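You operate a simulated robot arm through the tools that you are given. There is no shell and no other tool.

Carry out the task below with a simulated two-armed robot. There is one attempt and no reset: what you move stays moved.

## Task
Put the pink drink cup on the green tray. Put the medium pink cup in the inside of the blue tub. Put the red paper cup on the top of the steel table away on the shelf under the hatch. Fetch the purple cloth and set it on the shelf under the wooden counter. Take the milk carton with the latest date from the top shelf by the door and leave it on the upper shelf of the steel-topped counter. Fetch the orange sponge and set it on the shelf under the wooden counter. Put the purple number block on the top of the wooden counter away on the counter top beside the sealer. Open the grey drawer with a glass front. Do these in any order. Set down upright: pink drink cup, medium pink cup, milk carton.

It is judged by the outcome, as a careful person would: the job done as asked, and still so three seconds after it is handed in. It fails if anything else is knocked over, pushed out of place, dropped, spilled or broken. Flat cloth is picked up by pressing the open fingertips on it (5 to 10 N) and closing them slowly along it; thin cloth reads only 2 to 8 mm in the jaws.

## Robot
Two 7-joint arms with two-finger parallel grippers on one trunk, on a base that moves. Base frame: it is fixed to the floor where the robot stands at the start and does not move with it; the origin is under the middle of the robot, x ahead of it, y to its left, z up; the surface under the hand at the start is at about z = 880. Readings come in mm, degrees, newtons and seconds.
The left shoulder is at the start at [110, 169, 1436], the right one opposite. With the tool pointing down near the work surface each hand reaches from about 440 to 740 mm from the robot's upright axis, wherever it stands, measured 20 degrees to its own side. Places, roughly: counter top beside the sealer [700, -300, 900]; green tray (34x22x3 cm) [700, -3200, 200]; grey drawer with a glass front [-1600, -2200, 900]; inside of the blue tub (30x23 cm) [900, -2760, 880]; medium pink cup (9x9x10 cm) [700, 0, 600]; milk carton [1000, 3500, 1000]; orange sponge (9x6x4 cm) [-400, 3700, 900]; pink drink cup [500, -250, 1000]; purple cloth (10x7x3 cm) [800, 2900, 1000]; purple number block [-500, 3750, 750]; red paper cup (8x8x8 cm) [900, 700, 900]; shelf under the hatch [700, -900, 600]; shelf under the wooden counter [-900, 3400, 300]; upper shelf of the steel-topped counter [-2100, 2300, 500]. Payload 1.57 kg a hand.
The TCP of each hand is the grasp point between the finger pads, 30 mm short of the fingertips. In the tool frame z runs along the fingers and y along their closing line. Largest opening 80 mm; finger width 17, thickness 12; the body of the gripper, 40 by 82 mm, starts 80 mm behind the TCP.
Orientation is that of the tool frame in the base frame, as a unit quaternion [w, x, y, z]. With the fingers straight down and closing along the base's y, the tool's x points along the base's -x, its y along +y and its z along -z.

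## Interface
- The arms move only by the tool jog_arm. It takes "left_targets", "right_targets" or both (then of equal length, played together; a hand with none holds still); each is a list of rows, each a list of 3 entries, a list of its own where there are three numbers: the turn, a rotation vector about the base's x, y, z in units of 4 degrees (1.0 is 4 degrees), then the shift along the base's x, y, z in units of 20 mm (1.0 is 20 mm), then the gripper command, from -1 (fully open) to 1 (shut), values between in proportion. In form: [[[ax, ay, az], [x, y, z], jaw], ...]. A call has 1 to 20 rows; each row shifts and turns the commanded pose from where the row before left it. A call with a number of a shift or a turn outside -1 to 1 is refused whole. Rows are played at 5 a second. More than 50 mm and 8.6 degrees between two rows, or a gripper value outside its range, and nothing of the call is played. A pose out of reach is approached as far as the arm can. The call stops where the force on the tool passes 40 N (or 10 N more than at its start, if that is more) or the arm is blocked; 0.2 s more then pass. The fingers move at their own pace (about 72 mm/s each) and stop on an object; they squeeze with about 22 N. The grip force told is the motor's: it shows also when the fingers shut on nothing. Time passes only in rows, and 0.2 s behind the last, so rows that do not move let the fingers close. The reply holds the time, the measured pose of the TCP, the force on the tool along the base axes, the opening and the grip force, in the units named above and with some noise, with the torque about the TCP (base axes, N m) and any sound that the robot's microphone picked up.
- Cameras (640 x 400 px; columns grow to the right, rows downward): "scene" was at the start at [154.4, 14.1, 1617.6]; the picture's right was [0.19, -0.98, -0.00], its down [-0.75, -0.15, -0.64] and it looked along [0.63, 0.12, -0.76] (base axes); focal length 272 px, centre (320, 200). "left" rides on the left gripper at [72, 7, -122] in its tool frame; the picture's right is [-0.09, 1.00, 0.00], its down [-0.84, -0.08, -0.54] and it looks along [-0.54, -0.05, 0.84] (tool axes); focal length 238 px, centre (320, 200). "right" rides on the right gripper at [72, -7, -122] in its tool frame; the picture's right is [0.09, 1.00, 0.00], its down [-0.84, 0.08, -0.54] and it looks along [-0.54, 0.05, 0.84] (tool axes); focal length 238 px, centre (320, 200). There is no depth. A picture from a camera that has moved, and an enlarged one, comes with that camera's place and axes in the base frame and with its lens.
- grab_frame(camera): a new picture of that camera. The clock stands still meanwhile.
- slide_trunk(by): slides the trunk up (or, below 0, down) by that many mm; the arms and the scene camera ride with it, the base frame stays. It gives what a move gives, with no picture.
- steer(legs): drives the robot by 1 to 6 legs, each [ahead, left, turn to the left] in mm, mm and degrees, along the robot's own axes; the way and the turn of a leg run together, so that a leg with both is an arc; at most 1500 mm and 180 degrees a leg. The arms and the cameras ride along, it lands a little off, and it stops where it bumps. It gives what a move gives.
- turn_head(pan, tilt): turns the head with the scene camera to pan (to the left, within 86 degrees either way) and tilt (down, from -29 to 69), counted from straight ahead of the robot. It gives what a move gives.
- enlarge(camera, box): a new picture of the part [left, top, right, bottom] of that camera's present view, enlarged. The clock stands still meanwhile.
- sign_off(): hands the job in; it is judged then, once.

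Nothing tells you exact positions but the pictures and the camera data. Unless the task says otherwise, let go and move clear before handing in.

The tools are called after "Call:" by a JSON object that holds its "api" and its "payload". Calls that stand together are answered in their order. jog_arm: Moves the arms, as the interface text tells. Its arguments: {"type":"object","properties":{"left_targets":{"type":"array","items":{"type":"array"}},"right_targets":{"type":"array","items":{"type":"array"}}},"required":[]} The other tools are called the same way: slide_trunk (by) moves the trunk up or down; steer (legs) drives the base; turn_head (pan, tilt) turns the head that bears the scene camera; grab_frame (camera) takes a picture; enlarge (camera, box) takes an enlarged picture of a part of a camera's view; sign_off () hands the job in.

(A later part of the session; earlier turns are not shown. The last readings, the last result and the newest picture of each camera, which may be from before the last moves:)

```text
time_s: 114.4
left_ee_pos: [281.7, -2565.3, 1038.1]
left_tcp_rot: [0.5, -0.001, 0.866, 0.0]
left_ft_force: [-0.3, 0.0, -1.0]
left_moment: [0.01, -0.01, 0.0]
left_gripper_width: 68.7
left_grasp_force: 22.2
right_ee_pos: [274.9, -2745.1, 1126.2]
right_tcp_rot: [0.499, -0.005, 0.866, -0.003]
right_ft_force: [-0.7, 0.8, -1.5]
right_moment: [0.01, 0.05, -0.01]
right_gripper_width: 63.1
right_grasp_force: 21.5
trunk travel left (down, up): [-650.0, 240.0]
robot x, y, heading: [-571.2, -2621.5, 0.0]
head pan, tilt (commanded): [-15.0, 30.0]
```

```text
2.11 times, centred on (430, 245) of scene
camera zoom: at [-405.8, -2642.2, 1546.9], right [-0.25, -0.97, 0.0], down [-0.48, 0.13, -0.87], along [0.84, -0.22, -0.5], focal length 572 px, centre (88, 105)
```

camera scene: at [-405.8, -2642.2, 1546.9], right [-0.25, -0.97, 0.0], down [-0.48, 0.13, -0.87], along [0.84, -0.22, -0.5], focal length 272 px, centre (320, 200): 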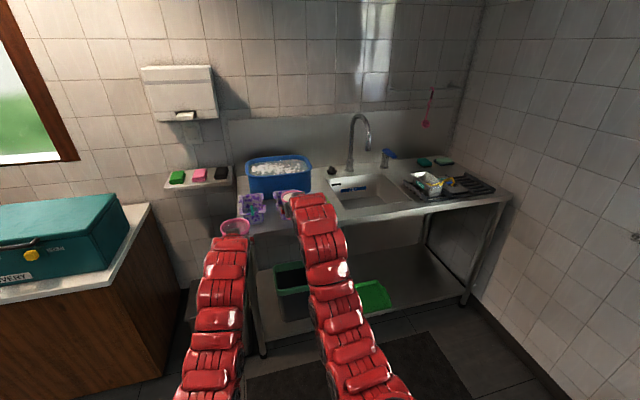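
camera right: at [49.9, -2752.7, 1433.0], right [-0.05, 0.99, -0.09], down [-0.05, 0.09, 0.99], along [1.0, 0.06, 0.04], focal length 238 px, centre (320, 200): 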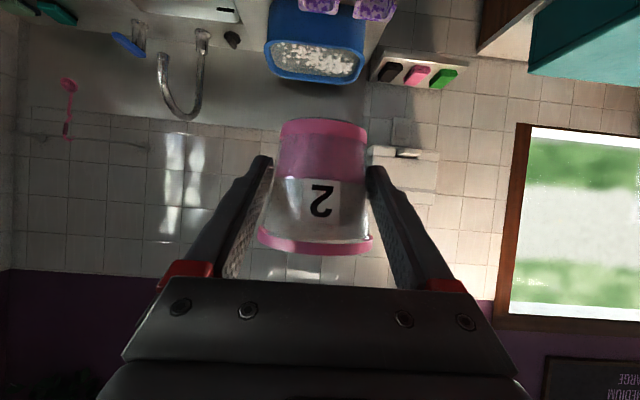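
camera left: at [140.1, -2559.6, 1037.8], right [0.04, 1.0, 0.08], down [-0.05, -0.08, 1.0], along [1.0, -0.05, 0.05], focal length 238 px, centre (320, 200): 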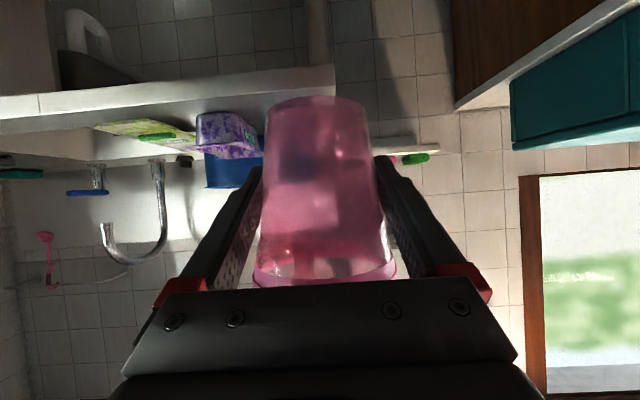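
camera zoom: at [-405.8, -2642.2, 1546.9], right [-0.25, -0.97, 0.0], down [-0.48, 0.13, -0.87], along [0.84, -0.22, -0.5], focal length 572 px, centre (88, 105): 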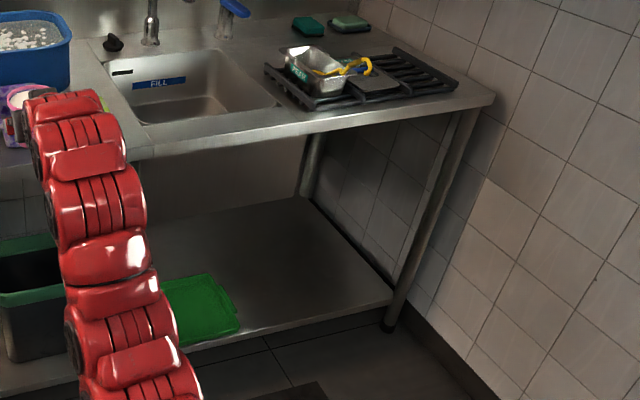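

Plan: the drink cup goes onto the green tray on the lower shelf first. I'll lower the trunk fully while still clear of the table and strafe to face the tray.

Call:
{"api": "slide_trunk", "payload": {"by": -400}}

Call:
{"api": "slide_trunk", "payload": {"by": -150}}

Call:
{"api": "steer", "payload": {"legs": [[0, -430, 0]]}}

Call:
{"api": "turn_head", "payload": {"pan": -5, "tilt": 30}}

Call:
{"api": "grab_frame", "payload": {"camera": "scene"}}

Call:
{"api": "grab_frame", "payload": {"camera": "right"}}

```text
time_s: 118.2
left_ee_pos: [281.8, -2566.2, 638.6]
left_tcp_rot: [0.5, -0.001, 0.866, 0.001]
left_ft_force: [-0.1, 0.0, -0.5]
left_moment: [0.0, 0.02, 0.02]
left_gripper_width: 68.6
left_grasp_force: 21.7
right_ee_pos: [275.6, -2744.4, 727.2]
right_tcp_rot: [0.499, -0.006, 0.867, -0.003]
right_ft_force: [0.1, -0.3, -1.6]
right_moment: [0.01, 0.03, 0.01]
right_gripper_width: 63.4
right_grasp_force: 21.7
trunk travel left (down, up): [-250.0, 640.0]
robot x, y, heading: [-568.0, -2619.5, 0.2]
head pan, tilt (commanded): [-15.0, 30.0]
```

```text
time_s: 120.0
left_ee_pos: [281.1, -2565.7, 488.7]
left_tcp_rot: [0.499, -0.002, 0.866, 0.001]
left_ft_force: [0.0, -0.1, -0.8]
left_moment: [0.0, 0.03, 0.04]
left_gripper_width: 68.5
left_grasp_force: 22.0
right_ee_pos: [275.3, -2744.3, 576.5]
right_tcp_rot: [0.499, -0.006, 0.867, -0.003]
right_ft_force: [-0.1, -1.0, -1.6]
right_moment: [-0.03, 0.01, -0.01]
right_gripper_width: 63.1
right_grasp_force: 22.3
trunk travel left (down, up): [-100.0, 790.0]
robot x, y, heading: [-570.7, -2618.4, 0.2]
head pan, tilt (commanded): [-15.0, 30.0]
```

```text
time_s: 122.6
left_ee_pos: [284.6, -2985.7, 488.2]
left_tcp_rot: [0.5, -0.005, 0.866, 0.003]
left_ft_force: [-0.1, 0.1, 0.1]
left_moment: [-0.04, -0.02, 0.01]
left_gripper_width: 68.4
left_grasp_force: 22.2
right_ee_pos: [281.4, -3162.2, 577.1]
right_tcp_rot: [0.499, -0.01, 0.867, 0.0]
right_ft_force: [0.2, -0.5, -1.5]
right_moment: [0.01, 0.05, -0.04]
right_gripper_width: 63.3
right_grasp_force: 22.5
trunk travel left (down, up): [-100.0, 790.0]
robot x, y, heading: [-566.3, -3043.3, 0.7]
head pan, tilt (commanded): [-15.0, 30.0]
```

```text
time_s: 123.3
left_ee_pos: [284.1, -2984.8, 488.7]
left_tcp_rot: [0.5, -0.006, 0.866, 0.003]
left_ft_force: [0.1, -1.4, 0.2]
left_moment: [0.0, 0.01, 0.01]
left_gripper_width: 68.7
left_grasp_force: 22.5
right_ee_pos: [281.6, -3164.4, 576.1]
right_tcp_rot: [0.499, -0.009, 0.867, 0.0]
right_ft_force: [-0.2, -0.2, -0.9]
right_moment: [-0.02, 0.01, 0.03]
right_gripper_width: 63.1
right_grasp_force: 22.2
trunk travel left (down, up): [-100.0, 790.0]
robot x, y, heading: [-569.6, -3046.5, 0.9]
head pan, tilt (commanded): [-5.0, 30.0]
```

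```text
taken
camera scene: at [-399.7, -3051.3, 996.8], right [-0.08, -1.0, 0.0], down [-0.5, 0.04, -0.87], along [0.86, -0.07, -0.5], focal length 272 px, centre (320, 200)
```

scene: 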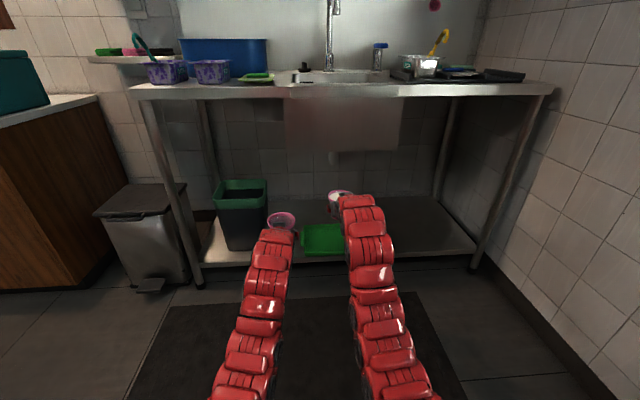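

```text
taken
camera right: at [139.6, -3172.6, 574.9], right [-0.06, 0.99, -0.09], down [-0.05, 0.09, 0.99], along [1.0, 0.07, 0.04], focal length 238 px, centre (320, 200)
```

right: 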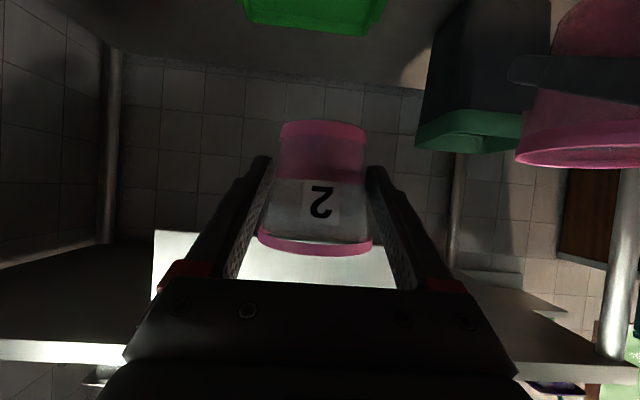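

Call:
{"api": "enlarge", "payload": {"camera": "scene", "box": [190, 165, 430, 285]}}

Call:
{"api": "enlarge", "payload": {"camera": "scene", "box": [130, 30, 290, 130]}}

```text
2.67 times, centred on (310, 225) of scene
camera zoom: at [-399.7, -3051.3, 996.8], right [-0.08, -1.0, 0.0], down [-0.5, 0.04, -0.87], along [0.86, -0.07, -0.5], focal length 724 px, centre (347, 133)
```

zoom: 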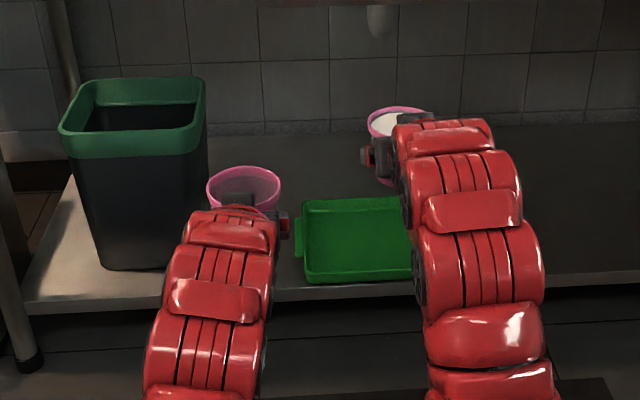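

```text
4.00 times, centred on (210, 80) of scene
camera zoom: at [-399.7, -3051.3, 996.8], right [-0.08, -1.0, 0.0], down [-0.5, 0.04, -0.87], along [0.86, -0.07, -0.5], focal length 1086 px, centre (760, 680)
```

zoom: 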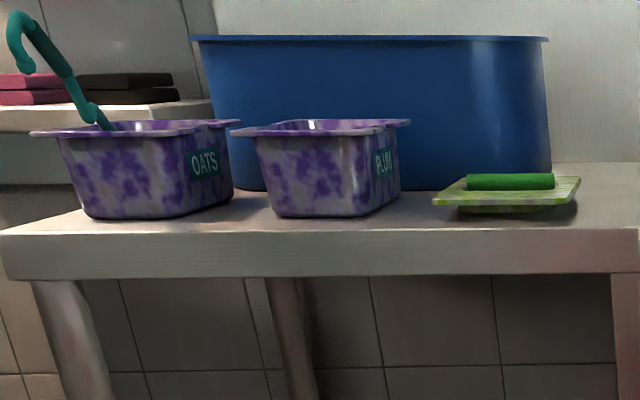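

Tray estimated at x 567–772, y −3055…−3345 with floor z≈145. I'll correct the heading, lower the trunk fully, retract the left hand, then drive forward so the right hand is above the tray.

Call:
{"api": "steer", "payload": {"legs": [[0, 0, -0.8]]}}

Call:
{"api": "slide_trunk", "payload": {"by": -100}}

Call:
{"api": "jog_arm", "payload": {"left_targets": [[[0, 0, 0], [-0.6, 0, 0], 0], [[0, 0, 0], [-0.8, 0, 0], 0], [[0, 0, 0], [-0.8, 0, 0], 0], [[0, 0, 0], [-0.8, 0, 0], 0], [[0, 0, 0], [-0.8, 0, 0], 0], [[0, 0, 0], [-0.8, 0, 0], 0], [[0, 0, 0], [-0.8, 0, 0], 0], [[0, 0, 0], [-0.8, 0, 0], 0], [[0, 0, 0], [-0.8, 0, 0], 0], [[0, 0, 0], [-0.8, 0, 0], 0]]}}

```text
time_s: 124.1
left_ee_pos: [284.5, -2997.8, 488.3]
left_tcp_rot: [0.5, 0.0, 0.866, 0.0]
left_ft_force: [-0.1, 0.7, -0.4]
left_moment: [0.01, 0.01, -0.04]
left_gripper_width: 68.7
left_grasp_force: 22.1
right_ee_pos: [278.3, -3174.3, 577.0]
right_tcp_rot: [0.498, -0.002, 0.867, -0.005]
right_ft_force: [-0.4, 0.5, -1.2]
right_moment: [-0.01, 0.01, 0.02]
right_gripper_width: 63.2
right_grasp_force: 22.0
trunk travel left (down, up): [-100.0, 790.0]
robot x, y, heading: [-570.3, -3043.9, 0.1]
head pan, tilt (commanded): [-5.0, 30.0]
```

```text
time_s: 125.4
left_ee_pos: [284.9, -2997.8, 388.9]
left_tcp_rot: [0.501, 0.001, 0.866, 0.0]
left_ft_force: [-0.2, 0.5, -0.5]
left_moment: [0.02, -0.01, 0.0]
left_gripper_width: 68.4
left_grasp_force: 22.1
right_ee_pos: [278.8, -3175.5, 477.3]
right_tcp_rot: [0.499, -0.003, 0.867, -0.004]
right_ft_force: [0.1, -0.4, -1.5]
right_moment: [-0.01, 0.04, 0.02]
right_gripper_width: 63.3
right_grasp_force: 21.8
trunk travel left (down, up): [0.0, 890.0]
robot x, y, heading: [-569.0, -3049.1, -0.1]
head pan, tilt (commanded): [-5.0, 30.0]
```

```text
time_s: 127.6
left_ee_pos: [130.1, -2998.7, 389.7]
left_tcp_rot: [0.5, 0.001, 0.866, -0.001]
left_ft_force: [0.2, 0.3, -0.9]
left_moment: [-0.01, -0.02, -0.01]
left_gripper_width: 68.4
left_grasp_force: 22.2
right_ee_pos: [277.6, -3175.8, 476.4]
right_tcp_rot: [0.499, -0.003, 0.866, -0.004]
right_ft_force: [-1.1, -0.4, -1.6]
right_moment: [-0.02, -0.02, 0.01]
right_gripper_width: 63.0
right_grasp_force: 21.9
trunk travel left (down, up): [0.0, 890.0]
robot x, y, heading: [-568.3, -3046.8, -0.2]
head pan, tilt (commanded): [-5.0, 30.0]
```

Both cups still held. Driving forward 385 mm so the right hand comes over the tray.

Call:
{"api": "steer", "payload": {"legs": [[385, 0, 0]]}}

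Call:
{"api": "grab_frame", "payload": {"camera": "right"}}

Call:
{"api": "turn_head", "payload": {"pan": -10, "tilt": 45}}

Call:
{"api": "grab_frame", "payload": {"camera": "scene"}}

```text
time_s: 130.0
left_ee_pos: [510.2, -2995.1, 388.2]
left_tcp_rot: [0.5, -0.001, 0.866, 0.001]
left_ft_force: [-0.5, 1.0, 0.2]
left_moment: [0.01, 0.01, 0.0]
left_gripper_width: 68.4
left_grasp_force: 21.8
right_ee_pos: [660.3, -3171.2, 476.3]
right_tcp_rot: [0.498, -0.005, 0.867, -0.003]
right_ft_force: [0.0, -0.3, -0.3]
right_moment: [0.01, 0.05, 0.0]
right_gripper_width: 63.1
right_grasp_force: 22.3
trunk travel left (down, up): [0.0, 890.0]
robot x, y, heading: [-189.2, -3044.2, 0.3]
head pan, tilt (commanded): [-5.0, 30.0]
```

```text
taken
camera right: at [519.0, -3179.5, 475.0], right [-0.05, 0.99, -0.09], down [-0.05, 0.09, 0.99], along [1.0, 0.06, 0.04], focal length 238 px, centre (320, 200)
```

right: 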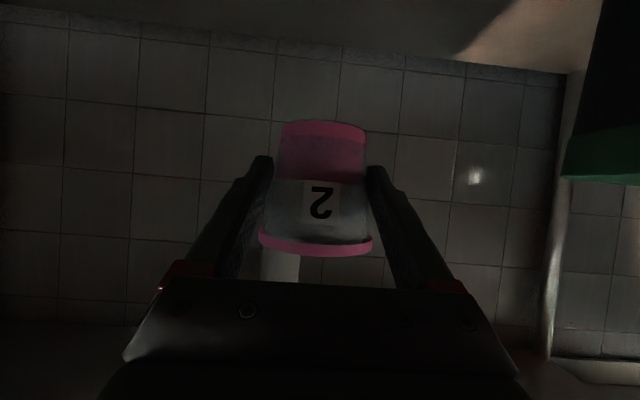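

```text
time_s: 130.8
left_ee_pos: [509.8, -2995.5, 387.1]
left_tcp_rot: [0.5, -0.001, 0.866, 0.001]
left_ft_force: [0.0, -0.1, -1.6]
left_moment: [-0.01, -0.02, 0.02]
left_gripper_width: 68.6
left_grasp_force: 22.8
right_ee_pos: [660.3, -3172.0, 477.4]
right_tcp_rot: [0.498, -0.007, 0.867, -0.002]
right_ft_force: [0.3, -0.4, -2.0]
right_moment: [0.01, 0.01, 0.01]
right_gripper_width: 63.1
right_grasp_force: 22.1
trunk travel left (down, up): [0.0, 890.0]
robot x, y, heading: [-190.9, -3045.9, -0.1]
head pan, tilt (commanded): [-10.0, 45.0]
```

```text
taken
camera scene: at [-29.1, -3059.1, 874.3], right [-0.17, -0.99, 0.0], down [-0.7, 0.12, -0.71], along [0.7, -0.12, -0.71], focal length 272 px, centre (320, 200)
```

scene: 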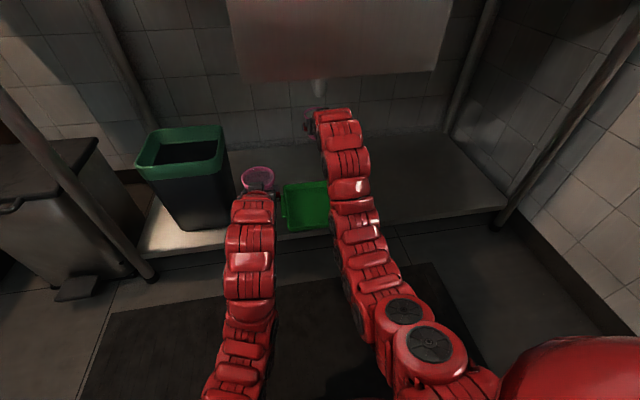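

Now lowering the right hand toward the tray (to z≈240) and centring it in y.

Call:
{"api": "jog_arm", "payload": {"right_targets": [[[0, 0, 0], [0, -0.12, -0.5], 0], [[0, 0, 0], [0, -0.12, -0.9], 0], [[0, 0, 0], [0, -0.12, -0.9], 0], [[0, 0, 0], [0, -0.12, -0.9], 0], [[0, 0, 0], [0, -0.12, -0.9], 0], [[0, 0, 0], [0, -0.12, -0.9], 0], [[0, 0, 0], [0, -0.12, -0.9], 0], [[0, 0, 0], [0, -0.12, -0.9], 0], [[0, 0, 0], [0, -0.12, -0.9], 0], [[0, 0, 0], [0, -0.12, -0.9], 0], [[0, 0, 0], [0, -0.12, -0.9], 0], [[0, 0, 0], [0, -0.12, -0.9], 0], [[0, 0, 0], [0, 0, -0.9], 0]]}}

Call:
{"api": "grab_frame", "payload": {"camera": "right"}}

Call:
{"api": "grab_frame", "payload": {"camera": "scene"}}

```text
time_s: 133.6
left_ee_pos: [509.4, -2994.0, 388.7]
left_tcp_rot: [0.5, -0.001, 0.866, 0.001]
left_ft_force: [-0.1, -0.9, 0.3]
left_moment: [-0.04, 0.02, -0.01]
left_gripper_width: 68.1
left_grasp_force: 21.9
right_ee_pos: [657.9, -3199.1, 252.1]
right_tcp_rot: [0.499, -0.006, 0.867, -0.003]
right_ft_force: [-0.6, -0.7, -1.1]
right_moment: [0.01, 0.09, 0.0]
right_gripper_width: 62.9
right_grasp_force: 22.2
trunk travel left (down, up): [0.0, 890.0]
robot x, y, heading: [-188.4, -3043.6, -0.1]
head pan, tilt (commanded): [-10.0, 45.0]
```

```text
taken
camera right: at [518.1, -3207.9, 249.6], right [-0.05, 0.99, -0.09], down [-0.05, 0.09, 0.99], along [1.0, 0.06, 0.04], focal length 238 px, centre (320, 200)
```

right: 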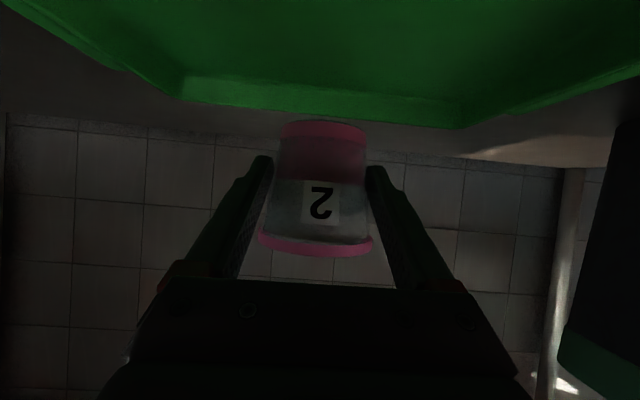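

```text
taken
camera scene: at [-29.2, -3059.1, 874.2], right [-0.17, -0.99, 0.0], down [-0.7, 0.12, -0.71], along [0.7, -0.12, -0.71], focal length 272 px, centre (320, 200)
```

scene: 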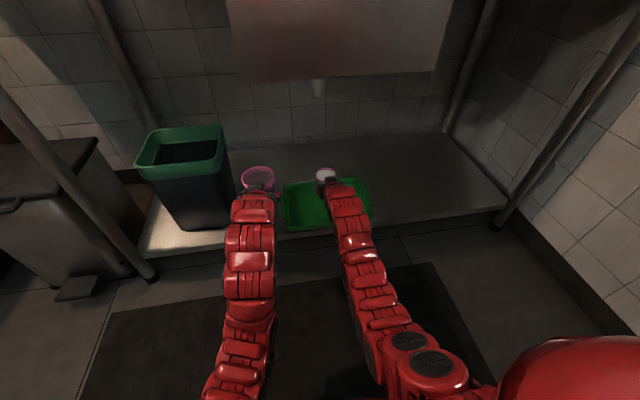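

Right hand is centred over the tray (centre ≈[662, −3196]). Lowering gently in small steps.

Call:
{"api": "jog_arm", "payload": {"right_targets": [[[0, 0, 0], [0, 0, -0.6], 0], [[0, 0, 0], [0, 0, -0.6], 0], [[0, 0, 0], [0, 0, -0.6], 0], [[0, 0, 0], [0, 0, -0.5], 0], [[0, 0, 0], [0, 0, -0.4], 0]]}}

Call:
{"api": "grab_frame", "payload": {"camera": "right"}}

```text
time_s: 134.8
left_ee_pos: [509.9, -2994.8, 387.7]
left_tcp_rot: [0.5, 0.0, 0.866, 0.0]
left_ft_force: [0.0, 0.0, -1.1]
left_moment: [0.02, 0.0, 0.0]
left_gripper_width: 68.2
left_grasp_force: 21.7
right_ee_pos: [659.6, -3198.9, 196.6]
right_tcp_rot: [0.499, -0.005, 0.867, -0.003]
right_ft_force: [0.2, -0.4, -1.5]
right_moment: [-0.04, 0.01, 0.0]
right_gripper_width: 63.0
right_grasp_force: 21.3
trunk travel left (down, up): [0.0, 890.0]
robot x, y, heading: [-189.9, -3044.3, 0.2]
head pan, tilt (commanded): [-10.0, 45.0]
```

```text
taken
camera right: at [519.0, -3207.7, 194.8], right [-0.05, 0.99, -0.09], down [-0.05, 0.09, 0.99], along [1.0, 0.06, 0.05], focal length 238 px, centre (320, 200)
```

right: 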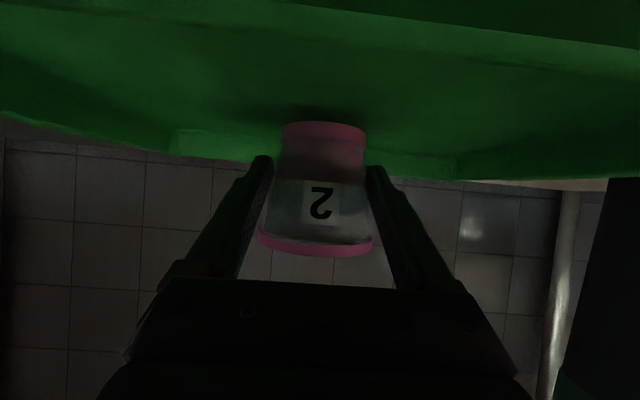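

Call:
{"api": "jog_arm", "payload": {"right_targets": [[[0, 0, 0], [0, 0, -0.2], 0], [[0, 0, 0], [0, 0, -0.15], 0], [[0, 0, 0], [0, 0, -0.15], 0]]}}

Call:
{"api": "enlarge", "payload": {"camera": "right", "box": [220, 80, 420, 205]}}

```text
time_s: 135.6
left_ee_pos: [509.3, -2993.7, 388.1]
left_tcp_rot: [0.5, -0.002, 0.866, 0.001]
left_ft_force: [0.3, 0.1, 0.3]
left_moment: [-0.01, -0.01, -0.04]
left_gripper_width: 68.4
left_grasp_force: 22.4
right_ee_pos: [660.2, -3201.9, 189.0]
right_tcp_rot: [0.5, -0.005, 0.866, -0.003]
right_ft_force: [0.8, 0.0, 5.6]
right_moment: [0.12, 0.01, 0.04]
right_gripper_width: 62.9
right_grasp_force: 21.4
trunk travel left (down, up): [0.0, 890.0]
robot x, y, heading: [-187.5, -3046.9, 0.2]
head pan, tilt (commanded): [-10.0, 45.0]
```

```text
3.20 times, centred on (320, 142) of right
camera zoom: at [519.3, -3208.4, 186.6], right [-0.05, 0.99, -0.09], down [-0.05, 0.09, 0.99], along [1.0, 0.06, 0.05], focal length 763 px, centre (320, 384)
```

zoom: 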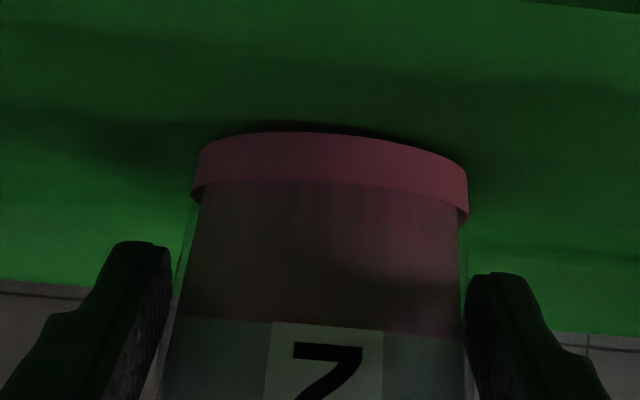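

Contact at z≈189 (+5.6 N). Releasing and backing out along the tool axis.

Call:
{"api": "jog_arm", "payload": {"right_targets": [[[0, 0, 0], [0, 0, 0.02], -0.58], [[0, 0, 0], [0, 0, 0.02], -0.65], [[0, 0, 0], [0, 0, 0], -0.75], [[0, 0, 0], [0, 0, 0], -0.85], [[0, 0, 0], [0, 0, 0], -1], [[0, 0, 0], [0, 0, 0], -1]]}}

Call:
{"api": "grab_frame", "payload": {"camera": "right"}}

```text
time_s: 137.0
left_ee_pos: [509.3, -2993.6, 389.2]
left_tcp_rot: [0.5, -0.001, 0.866, 0.001]
left_ft_force: [0.6, -0.4, -1.4]
left_moment: [-0.01, 0.01, -0.03]
left_gripper_width: 68.2
left_grasp_force: 21.9
right_ee_pos: [660.0, -3201.3, 187.3]
right_tcp_rot: [0.499, -0.005, 0.866, -0.003]
right_ft_force: [0.2, -0.3, 1.1]
right_moment: [0.01, 0.01, 0.02]
right_gripper_width: 79.8
right_grasp_force: 0.0
trunk travel left (down, up): [0.0, 890.0]
robot x, y, heading: [-188.6, -3047.7, 0.2]
head pan, tilt (commanded): [-10.0, 45.0]
```

```text
taken
camera right: at [518.8, -3208.3, 186.1], right [-0.05, 0.99, -0.09], down [-0.05, 0.09, 0.99], along [1.0, 0.06, 0.04], focal length 238 px, centre (320, 200)
```

right: 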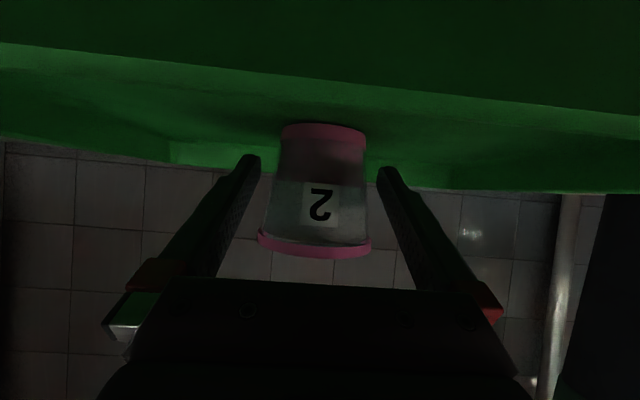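

Released and standing upright. Retreating along the tool axis.

Call:
{"api": "jog_arm", "payload": {"right_targets": [[[0, 0, 0], [-0.43, 0, 0.25], -1], [[0, 0, 0], [-0.86, 0, 0.5], -1], [[0, 0, 0], [-0.86, 0, 0.5], -1], [[0, 0, 0], [-0.86, 0, 0.5], -1], [[0, 0, 0], [-0.86, 0, 0.5], -1], [[0, 0, 0], [-0.86, 0, 0.5], -1], [[0, 0, 0], [-0.86, 0, 0.5], -1], [[0, 0, 0], [-0.86, 0, 0.5], -1], [[0, 0, 0], [-0.86, 0, 0.5], -1], [[0, 0, 0], [-0.86, 0, 0.5], -1]]}}

Call:
{"api": "grab_frame", "payload": {"camera": "right"}}

Call:
{"api": "grab_frame", "payload": {"camera": "scene"}}

```text
time_s: 139.4
left_ee_pos: [505.1, -2992.1, 404.8]
left_tcp_rot: [0.507, -0.003, 0.862, -0.004]
left_ft_force: [0.9, 0.4, 0.5]
left_moment: [0.03, 0.0, 0.02]
left_gripper_width: 68.3
left_grasp_force: 21.8
right_ee_pos: [503.8, -3198.9, 327.6]
right_tcp_rot: [0.526, -0.007, 0.85, -0.006]
right_ft_force: [0.7, -0.7, -0.1]
right_moment: [0.03, -0.02, -0.02]
right_gripper_width: 80.0
right_grasp_force: 0.1
trunk travel left (down, up): [0.0, 890.0]
robot x, y, heading: [-183.7, -3046.7, 0.1]
head pan, tilt (commanded): [-10.0, 45.0]
stopped in row 10 (right hand): the arm was blocked; the commanded pose is now the measured one
```

```text
taken
camera right: at [362.6, -3206.8, 316.9], right [-0.05, 0.99, -0.1], down [-0.11, 0.09, 0.99], along [0.99, 0.06, 0.11], focal length 238 px, centre (320, 200)
```

right: 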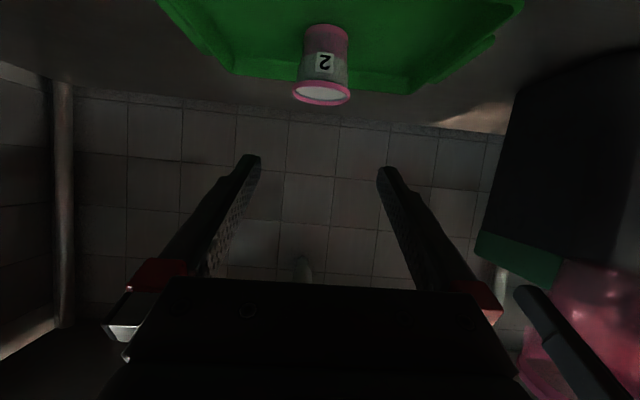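

```text
taken
camera scene: at [-41.2, -3052.8, 882.4], right [-0.17, -0.99, 0.01], down [-0.69, 0.12, -0.72], along [0.71, -0.13, -0.7], focal length 272 px, centre (320, 200)
```

scene: 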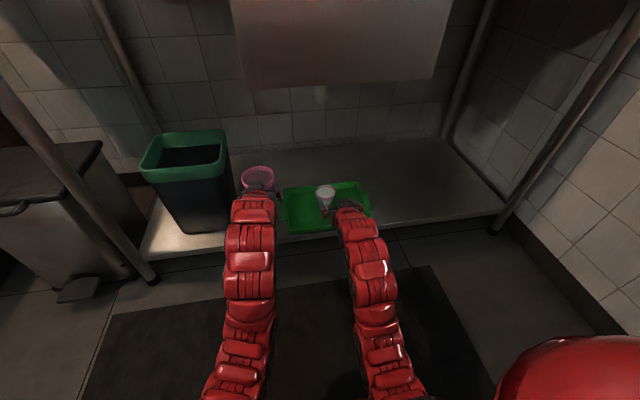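

The right arm got blocked (elbow likely against the robot's base) and tilted the robot slightly. I'll move the right hand forward again to relieve it.

Call:
{"api": "jog_arm", "payload": {"right_targets": [[[0, 0, 0], [0.5, 0, -0.25], -1], [[0, 0, 0], [0.5, 0, -0.25], -1], [[0, 0, 0], [0.5, 0, 0], -1], [[0, 0, 0], [0, 0, 0], -1]]}}

Call:
{"api": "grab_frame", "payload": {"camera": "scene"}}

```text
time_s: 140.4
left_ee_pos: [508.2, -2992.7, 391.9]
left_tcp_rot: [0.503, -0.002, 0.864, -0.001]
left_ft_force: [0.6, -0.1, -0.8]
left_moment: [-0.03, 0.05, 0.01]
left_gripper_width: 68.4
left_grasp_force: 23.0
right_ee_pos: [535.2, -3200.2, 305.5]
right_tcp_rot: [0.522, -0.006, 0.853, -0.004]
right_ft_force: [0.2, -0.1, 0.3]
right_moment: [0.04, -0.01, 0.03]
right_gripper_width: 79.9
right_grasp_force: 0.1
trunk travel left (down, up): [0.0, 890.0]
robot x, y, heading: [-185.8, -3048.1, 0.2]
head pan, tilt (commanded): [-10.0, 45.0]
```

```text
taken
camera scene: at [-34.2, -3056.4, 875.1], right [-0.17, -0.99, 0.0], down [-0.69, 0.12, -0.71], along [0.7, -0.12, -0.7], focal length 272 px, centre (320, 200)
```

scene: 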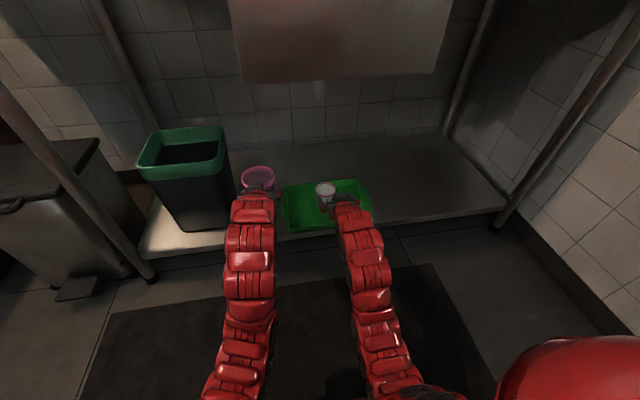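

Call:
{"api": "slide_trunk", "payload": {"by": 100}}

Call:
{"api": "jog_arm", "payload": {"right_targets": [[[0, 0.5, 0], [0, 0, 0.5], -1], [[0, 0.3, 0], [0, 0, 0.5], -1]]}}

Call:
{"api": "grab_frame", "payload": {"camera": "scene"}}

```text
time_s: 141.7
left_ee_pos: [509.4, -2994.4, 489.0]
left_tcp_rot: [0.5, -0.001, 0.866, 0.0]
left_ft_force: [-0.3, -0.1, 0.2]
left_moment: [0.02, 0.0, -0.01]
left_gripper_width: 68.2
left_grasp_force: 22.0
right_ee_pos: [536.0, -3201.0, 399.9]
right_tcp_rot: [0.518, -0.005, 0.855, -0.002]
right_ft_force: [0.3, 0.2, -1.3]
right_moment: [0.01, 0.0, -0.01]
right_gripper_width: 79.9
right_grasp_force: 0.1
trunk travel left (down, up): [-100.0, 790.0]
robot x, y, heading: [-189.1, -3044.0, 0.1]
head pan, tilt (commanded): [-10.0, 45.0]
```

```text
time_s: 142.3
left_ee_pos: [510.1, -2994.9, 488.6]
left_tcp_rot: [0.501, -0.001, 0.866, 0.001]
left_ft_force: [-0.5, 0.5, -0.7]
left_moment: [0.0, 0.02, 0.01]
left_gripper_width: 68.1
left_grasp_force: 21.8
right_ee_pos: [535.8, -3200.4, 419.5]
right_tcp_rot: [0.495, -0.004, 0.869, -0.003]
right_ft_force: [0.8, 0.2, 0.3]
right_moment: [0.01, 0.0, -0.01]
right_gripper_width: 80.0
right_grasp_force: 0.1
trunk travel left (down, up): [-100.0, 790.0]
robot x, y, heading: [-187.4, -3046.7, 0.1]
head pan, tilt (commanded): [-10.0, 45.0]
```

```text
taken
camera scene: at [-29.3, -3059.1, 974.3], right [-0.17, -0.99, 0.0], down [-0.7, 0.12, -0.71], along [0.7, -0.12, -0.71], focal length 272 px, centre (320, 200)
```

scene: 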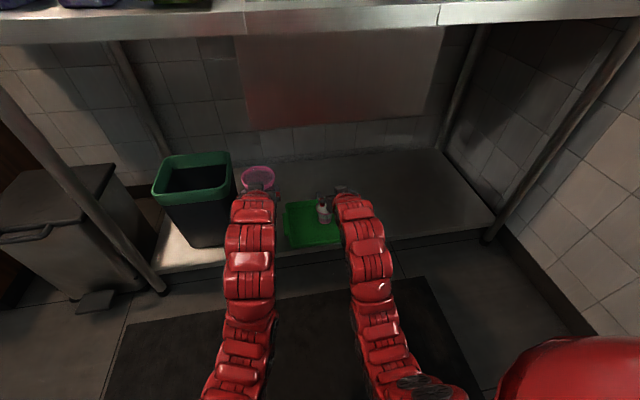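

Robot is level again and the drink cup stands on the tray. I'll park the right hand higher/forward, then strafe right to a free part of the lower shelf where I'll set the medium cup down temporarily to regrip it more steeply.

Call:
{"api": "jog_arm", "payload": {"right_targets": [[[0, 0, 0], [0.5, 0, 0.8], -1], [[0, 0, 0], [0.5, 0, 0.8], -1], [[0, 0, 0], [0.5, 0, 0.8], -1], [[0, 0, 0], [0.5, 0, 0.8], -1], [[0, 0, 0], [0.5, 0, 0.8], -1], [[0, 0, 0], [0.5, 0, 0], -1]]}}

Call:
{"api": "steer", "payload": {"legs": [[0, -455, 0]]}}

Call:
{"api": "turn_head", "payload": {"pan": 0, "tilt": 45}}

Call:
{"api": "grab_frame", "payload": {"camera": "scene"}}

Call:
{"api": "grab_frame", "payload": {"camera": "left"}}

```text
time_s: 143.7
left_ee_pos: [509.6, -2993.8, 488.8]
left_tcp_rot: [0.5, -0.001, 0.866, 0.0]
left_ft_force: [0.4, 0.0, -0.9]
left_moment: [-0.01, 0.05, 0.02]
left_gripper_width: 68.2
left_grasp_force: 21.9
right_ee_pos: [595.5, -3201.9, 499.9]
right_tcp_rot: [0.495, -0.005, 0.869, -0.002]
right_ft_force: [-0.2, 0.2, -0.4]
right_moment: [0.03, -0.03, 0.01]
right_gripper_width: 79.8
right_grasp_force: 0.1
trunk travel left (down, up): [-100.0, 790.0]
robot x, y, heading: [-189.4, -3043.7, 0.2]
head pan, tilt (commanded): [-10.0, 45.0]
```

```text
time_s: 146.4
left_ee_pos: [511.2, -3443.7, 488.6]
left_tcp_rot: [0.5, -0.001, 0.866, 0.001]
left_ft_force: [0.6, 0.5, 0.3]
left_moment: [0.0, -0.01, -0.03]
left_gripper_width: 68.2
left_grasp_force: 22.0
right_ee_pos: [598.0, -3650.5, 498.9]
right_tcp_rot: [0.495, -0.005, 0.869, -0.002]
right_ft_force: [-0.1, 0.1, 0.3]
right_moment: [0.01, 0.0, -0.01]
right_gripper_width: 80.0
right_grasp_force: 0.0
trunk travel left (down, up): [-100.0, 790.0]
robot x, y, heading: [-188.2, -3492.3, -0.1]
head pan, tilt (commanded): [-10.0, 45.0]
```

```text
time_s: 147.1
left_ee_pos: [511.1, -3444.8, 489.2]
left_tcp_rot: [0.5, -0.001, 0.866, 0.0]
left_ft_force: [0.4, 0.0, -0.6]
left_moment: [-0.03, 0.0, -0.02]
left_gripper_width: 68.0
left_grasp_force: 22.1
right_ee_pos: [596.9, -3650.3, 499.1]
right_tcp_rot: [0.495, -0.004, 0.869, -0.003]
right_ft_force: [-0.8, 0.1, 0.6]
right_moment: [0.05, 0.0, -0.01]
right_gripper_width: 80.4
right_grasp_force: 0.1
trunk travel left (down, up): [-100.0, 790.0]
robot x, y, heading: [-186.1, -3494.7, 0.2]
head pan, tilt (commanded): [0.0, 45.0]
```

```text
taken
camera scene: at [-26.9, -3494.8, 974.3], right [0.0, -1.0, 0.0], down [-0.71, 0.0, -0.71], along [0.71, 0.0, -0.71], focal length 272 px, centre (320, 200)
```

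scene: 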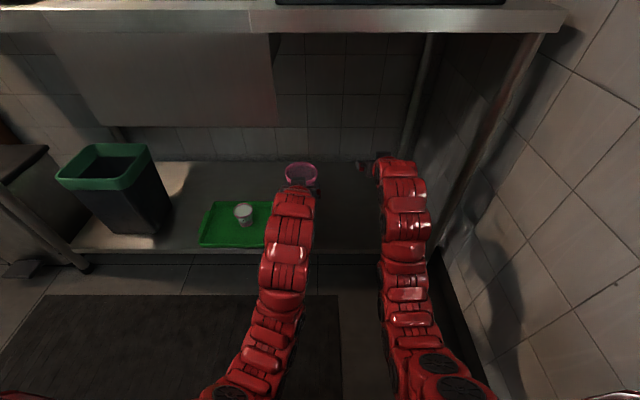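

```text
taken
camera left: at [369.5, -3437.3, 487.6], right [0.04, 1.0, 0.08], down [-0.05, -0.08, 1.0], along [1.0, -0.05, 0.05], focal length 238 px, centre (320, 200)
```

left: 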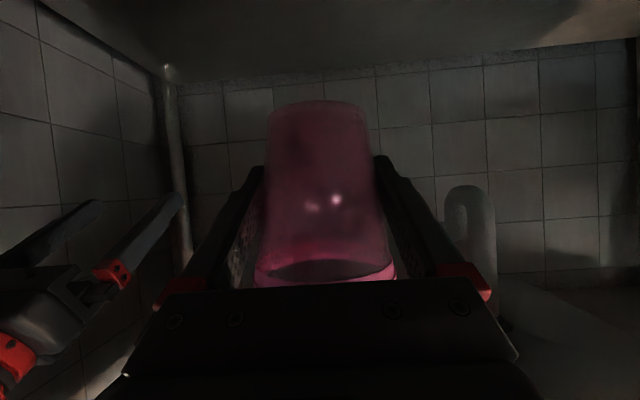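

Space here is free. Extending the left hand, lowering trunk, then lowering the cup to the shelf.

Call:
{"api": "jog_arm", "payload": {"left_targets": [[[0, 0, 0], [0.9, -0.2, 0], 0], [[0, 0, 0], [0.9, -0.2, 0], 0], [[0, 0, 0], [0.9, -0.2, 0], 0], [[0, 0, 0], [0.9, -0.2, 0], 0], [[0, 0, 0], [0.9, -0.2, 0], 0], [[0, 0, 0], [0.9, -0.2, 0], 0], [[0, 0, 0], [0.9, -0.2, 0], 0], [[0, 0, 0], [0.7, 0, 0], 0]]}}

Call:
{"api": "slide_trunk", "payload": {"by": -100}}

Call:
{"api": "jog_arm", "payload": {"left_targets": [[[0, 0, 0], [0, 0, -0.7], 0], [[0, 0, 0], [0, 0, -0.9], 0], [[0, 0, 0], [0, 0, -0.9], 0], [[0, 0, 0], [0, 0, -0.9], 0], [[0, 0, 0], [0, 0, -0.9], 0], [[0, 0, 0], [0, 0, -0.9], 0], [[0, 0, 0], [0, 0, -0.9], 0], [[0, 0, 0], [0, 0, -0.9], 0], [[0, 0, 0], [0, 0, -0.9], 0], [[0, 0, 0], [0, 0, -0.6], 0]]}}

Call:
{"api": "grab_frame", "payload": {"camera": "left"}}

Call:
{"api": "grab_frame", "payload": {"camera": "scene"}}

```text
time_s: 148.9
left_ee_pos: [652.8, -3471.5, 487.4]
left_tcp_rot: [0.499, -0.001, 0.867, 0.0]
left_ft_force: [0.5, 0.5, -0.7]
left_moment: [0.0, 0.03, -0.01]
left_gripper_width: 68.3
left_grasp_force: 22.7
right_ee_pos: [597.1, -3650.0, 499.8]
right_tcp_rot: [0.494, -0.005, 0.87, -0.002]
right_ft_force: [0.4, -0.4, -0.6]
right_moment: [0.0, 0.02, 0.0]
right_gripper_width: 80.0
right_grasp_force: 0.1
trunk travel left (down, up): [-100.0, 790.0]
robot x, y, heading: [-187.7, -3493.5, 0.2]
head pan, tilt (commanded): [0.0, 45.0]
```

```text
time_s: 150.3
left_ee_pos: [652.4, -3471.2, 389.7]
left_tcp_rot: [0.499, -0.001, 0.866, 0.001]
left_ft_force: [0.4, 0.7, -2.0]
left_moment: [-0.01, 0.0, 0.0]
left_gripper_width: 67.9
left_grasp_force: 22.0
right_ee_pos: [597.4, -3650.9, 398.9]
right_tcp_rot: [0.495, -0.005, 0.869, -0.002]
right_ft_force: [-0.2, 0.5, 0.0]
right_moment: [-0.02, -0.01, -0.01]
right_gripper_width: 80.0
right_grasp_force: 0.0
trunk travel left (down, up): [0.0, 890.0]
robot x, y, heading: [-187.6, -3494.2, 0.3]
head pan, tilt (commanded): [0.0, 45.0]
```

```text
time_s: 152.5
left_ee_pos: [653.5, -3472.7, 219.4]
left_tcp_rot: [0.501, -0.001, 0.865, 0.0]
left_ft_force: [-0.5, -0.5, 0.2]
left_moment: [0.06, 0.03, -0.01]
left_gripper_width: 67.8
left_grasp_force: 21.9
right_ee_pos: [596.6, -3651.3, 398.3]
right_tcp_rot: [0.495, -0.005, 0.869, -0.002]
right_ft_force: [0.4, -0.9, -0.4]
right_moment: [0.01, -0.03, -0.05]
right_gripper_width: 79.9
right_grasp_force: 0.0
trunk travel left (down, up): [0.0, 890.0]
robot x, y, heading: [-185.3, -3496.9, 0.1]
head pan, tilt (commanded): [0.0, 45.0]
```

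```text
taken
camera left: at [511.3, -3466.3, 219.0], right [0.04, 1.0, 0.08], down [-0.05, -0.08, 1.0], along [1.0, -0.05, 0.05], focal length 238 px, centre (320, 200)
```

left: 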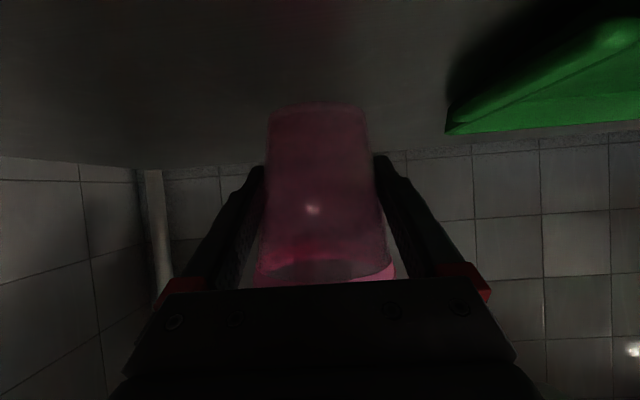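

```text
taken
camera scene: at [-26.9, -3494.8, 874.3], right [0.0, -1.0, 0.0], down [-0.71, 0.0, -0.71], along [0.71, 0.0, -0.71], focal length 272 px, centre (320, 200)
```

scene: 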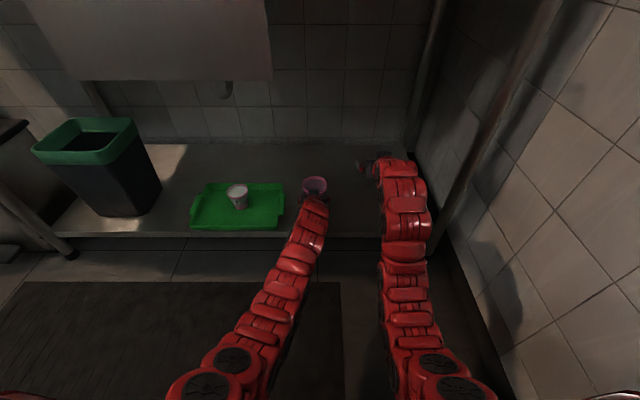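

Call:
{"api": "jog_arm", "payload": {"left_targets": [[[0, 0, 0], [0, 0, -0.5], 0], [[0, 0, 0], [0, 0, -0.4], 0], [[0, 0, 0], [0, 0, -0.3], 0]]}}

Call:
{"api": "jog_arm", "payload": {"left_targets": [[[0, 0, 0], [0, 0, -0.2], 0], [[0, 0, 0], [0, 0, -0.15], 0]]}}

```text
time_s: 153.3
left_ee_pos: [652.2, -3472.2, 196.5]
left_tcp_rot: [0.5, -0.001, 0.866, 0.0]
left_ft_force: [0.3, -0.3, -0.1]
left_moment: [-0.01, -0.02, -0.01]
left_gripper_width: 67.9
left_grasp_force: 21.9
right_ee_pos: [597.2, -3651.5, 399.1]
right_tcp_rot: [0.493, -0.005, 0.87, -0.002]
right_ft_force: [0.0, -1.0, -0.2]
right_moment: [0.0, 0.02, -0.01]
right_gripper_width: 80.3
right_grasp_force: 0.1
trunk travel left (down, up): [0.0, 890.0]
robot x, y, heading: [-186.5, -3493.0, 0.2]
head pan, tilt (commanded): [0.0, 45.0]
```

```text
time_s: 153.9
left_ee_pos: [652.7, -3471.3, 188.2]
left_tcp_rot: [0.499, 0.0, 0.866, 0.0]
left_ft_force: [-1.0, 0.6, 1.9]
left_moment: [-0.04, 0.01, -0.04]
left_gripper_width: 67.9
left_grasp_force: 21.7
right_ee_pos: [597.0, -3650.2, 399.7]
right_tcp_rot: [0.495, -0.005, 0.869, -0.003]
right_ft_force: [0.2, 0.1, -0.2]
right_moment: [0.01, -0.01, -0.02]
right_gripper_width: 79.8
right_grasp_force: 0.0
trunk travel left (down, up): [0.0, 890.0]
robot x, y, heading: [-187.9, -3497.7, 0.1]
head pan, tilt (commanded): [0.0, 45.0]
```

Call:
{"api": "jog_arm", "payload": {"left_targets": [[[0, 0, 0], [0, 0, -0.1], 0], [[0, 0, 0], [0, 0, 0], 0]]}}

Call:
{"api": "jog_arm", "payload": {"left_targets": [[[0, 0, 0], [0, 0, 0], -0.7], [[0, 0, 0], [0, 0, 0], -0.8], [[0, 0, 0], [0, 0, 0], -0.9], [[0, 0, 0], [0, 0, 0], -1], [[0, 0, 0], [0, 0, 0], -1]]}}

Call:
{"api": "grab_frame", "payload": {"camera": "left"}}

```text
time_s: 154.5
left_ee_pos: [653.3, -3472.0, 189.0]
left_tcp_rot: [0.5, -0.002, 0.866, 0.002]
left_ft_force: [0.3, 2.7, 7.7]
left_moment: [-0.08, 0.03, -0.01]
left_gripper_width: 67.9
left_grasp_force: 22.1
right_ee_pos: [596.9, -3649.3, 400.7]
right_tcp_rot: [0.495, -0.005, 0.869, -0.003]
right_ft_force: [0.0, 0.3, 1.0]
right_moment: [0.01, -0.02, 0.04]
right_gripper_width: 80.0
right_grasp_force: 0.2
trunk travel left (down, up): [0.0, 890.0]
robot x, y, heading: [-188.8, -3495.9, 0.4]
head pan, tilt (commanded): [0.0, 45.0]
```

```text
time_s: 155.7
left_ee_pos: [652.2, -3472.6, 185.8]
left_tcp_rot: [0.5, -0.002, 0.866, 0.001]
left_ft_force: [0.7, -0.1, -0.3]
left_moment: [-0.03, -0.01, 0.03]
left_gripper_width: 80.0
left_grasp_force: 0.1
right_ee_pos: [596.4, -3650.8, 399.7]
right_tcp_rot: [0.495, -0.004, 0.869, -0.003]
right_ft_force: [0.0, -0.9, 0.0]
right_moment: [0.02, -0.03, 0.0]
right_gripper_width: 80.2
right_grasp_force: 0.1
trunk travel left (down, up): [0.0, 890.0]
robot x, y, heading: [-182.5, -3493.9, 0.2]
head pan, tilt (commanded): [0.0, 45.0]
```

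```text
taken
camera left: at [511.0, -3465.1, 185.7], right [0.04, 1.0, 0.08], down [-0.05, -0.08, 1.0], along [1.0, -0.05, 0.05], focal length 238 px, centre (320, 200)
```

left: 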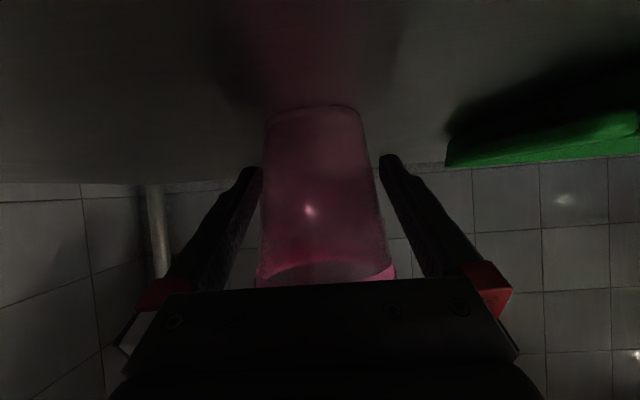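

Cup stands on the shelf, released. I'll pitch the open hand steeper about its grasp point (to ≈52° below horizontal) and regrip.

Call:
{"api": "jog_arm", "payload": {"left_targets": [[[0, 1, 0], [0, 0, 0.05], -1], [[0, 1, 0], [0, 0, 0.05], -1], [[0, 1, 0], [0, 0, 0.05], -1], [[0, 1, 0], [0, 0, 0.05], -1], [[0, 1, 0], [0, 0, 0.05], -1], [[0, 0.5, 0], [0, 0, 0.05], -1]]}}

Call:
{"api": "grab_frame", "payload": {"camera": "left"}}

Call:
{"api": "enlarge", "payload": {"camera": "scene", "box": [240, 140, 400, 240]}}

```text
time_s: 157.1
left_ee_pos: [653.4, -3472.2, 193.3]
left_tcp_rot: [0.326, -0.001, 0.945, 0.0]
left_ft_force: [-0.5, -0.7, -0.1]
left_moment: [0.0, 0.01, -0.06]
left_gripper_width: 80.1
left_grasp_force: 0.0
right_ee_pos: [597.2, -3650.4, 398.9]
right_tcp_rot: [0.494, -0.005, 0.869, -0.002]
right_ft_force: [0.0, 0.2, 0.2]
right_moment: [-0.03, 0.03, 0.02]
right_gripper_width: 79.9
right_grasp_force: 0.0
trunk travel left (down, up): [0.0, 890.0]
robot x, y, heading: [-190.2, -3493.7, 0.4]
head pan, tilt (commanded): [0.0, 45.0]
```

```text
taken
camera left: at [520.9, -3465.0, 245.6], right [0.07, 1.0, 0.06], down [0.33, -0.08, 0.94], along [0.94, -0.05, -0.33], focal length 238 px, centre (320, 200)
```

left: 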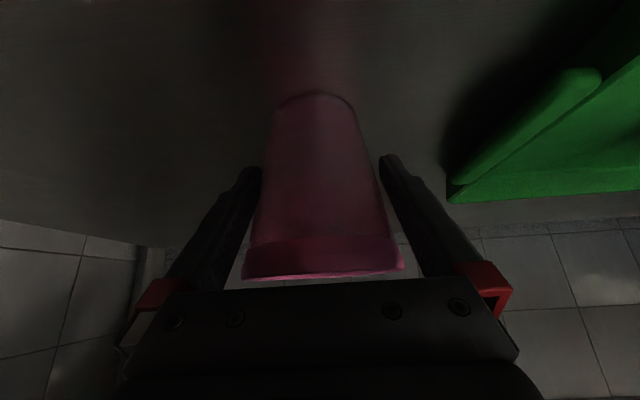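

```text
4.00 times, centred on (320, 190) of scene
camera zoom: at [-26.9, -3494.8, 874.3], right [0.0, -1.0, 0.0], down [-0.71, 0.0, -0.71], along [0.71, 0.0, -0.71], focal length 1086 px, centre (320, 240)
```

zoom: 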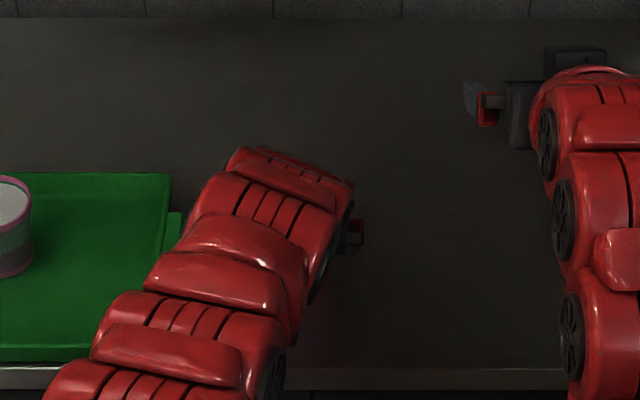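

The cup is centred between the fingers at the steeper tilt. Closing.

Call:
{"api": "jog_arm", "payload": {"left_targets": [[[0, 0, 0], [0, 0, 0], -0.9], [[0, 0, 0], [0, 0, 0], -0.8], [[0, 0, 0], [0, 0, 0], -0.7], [[0, 0, 0], [0, 0, 0], -0.5], [[0, 0, 0], [0, 0, 0], -0.2], [[0, 0, 0], [0, 0, 0], 0], [[0, 0, 0], [0, 0, 0], 0]]}}

Call:
{"api": "jog_arm", "payload": {"left_targets": [[[0, 0, 0], [0, 0, 0.3], 0], [[0, 0, 0], [0, 0, 0.5], 0], [[0, 0, 0], [0, 0, 0.7], 0], [[0, 0, 0], [0, 0, 0.7], 0], [[0, 0, 0], [0, 0, 0.7], 0]]}}

Call:
{"api": "grab_frame", "payload": {"camera": "left"}}

```text
time_s: 158.7
left_ee_pos: [651.6, -3472.2, 192.7]
left_tcp_rot: [0.326, 0.0, 0.946, 0.0]
left_ft_force: [0.2, 0.4, 1.2]
left_moment: [0.05, 0.0, -0.02]
left_gripper_width: 71.7
left_grasp_force: 21.8
right_ee_pos: [597.7, -3650.2, 400.1]
right_tcp_rot: [0.496, -0.005, 0.869, -0.001]
right_ft_force: [0.4, 0.3, -0.7]
right_moment: [-0.01, -0.01, -0.01]
right_gripper_width: 80.1
right_grasp_force: 0.1
trunk travel left (down, up): [0.0, 890.0]
robot x, y, heading: [-186.4, -3496.0, 0.3]
head pan, tilt (commanded): [0.0, 45.0]
```

```text
time_s: 159.9
left_ee_pos: [652.8, -3471.7, 250.6]
left_tcp_rot: [0.324, -0.001, 0.946, 0.001]
left_ft_force: [1.0, -0.4, -0.4]
left_moment: [-0.02, 0.02, 0.0]
left_gripper_width: 71.6
left_grasp_force: 22.5
right_ee_pos: [597.5, -3649.8, 398.8]
right_tcp_rot: [0.494, -0.005, 0.869, -0.002]
right_ft_force: [0.2, -0.6, -0.1]
right_moment: [0.0, -0.02, 0.03]
right_gripper_width: 80.1
right_grasp_force: 0.0
trunk travel left (down, up): [0.0, 890.0]
robot x, y, heading: [-188.7, -3495.2, 0.3]
head pan, tilt (commanded): [0.0, 45.0]
```

```text
taken
camera left: at [521.1, -3464.6, 303.3], right [0.07, 1.0, 0.06], down [0.33, -0.08, 0.94], along [0.94, -0.05, -0.33], focal length 238 px, centre (320, 200)
```

left: 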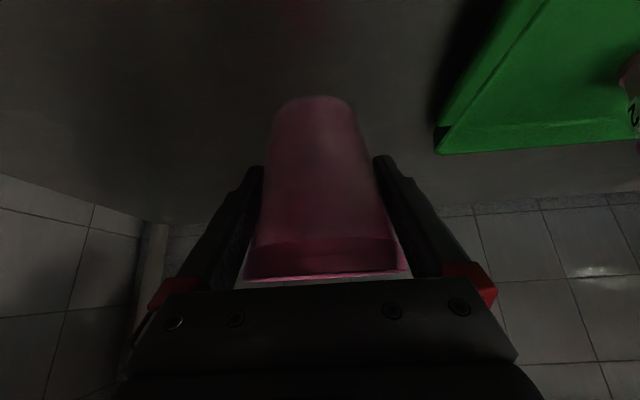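

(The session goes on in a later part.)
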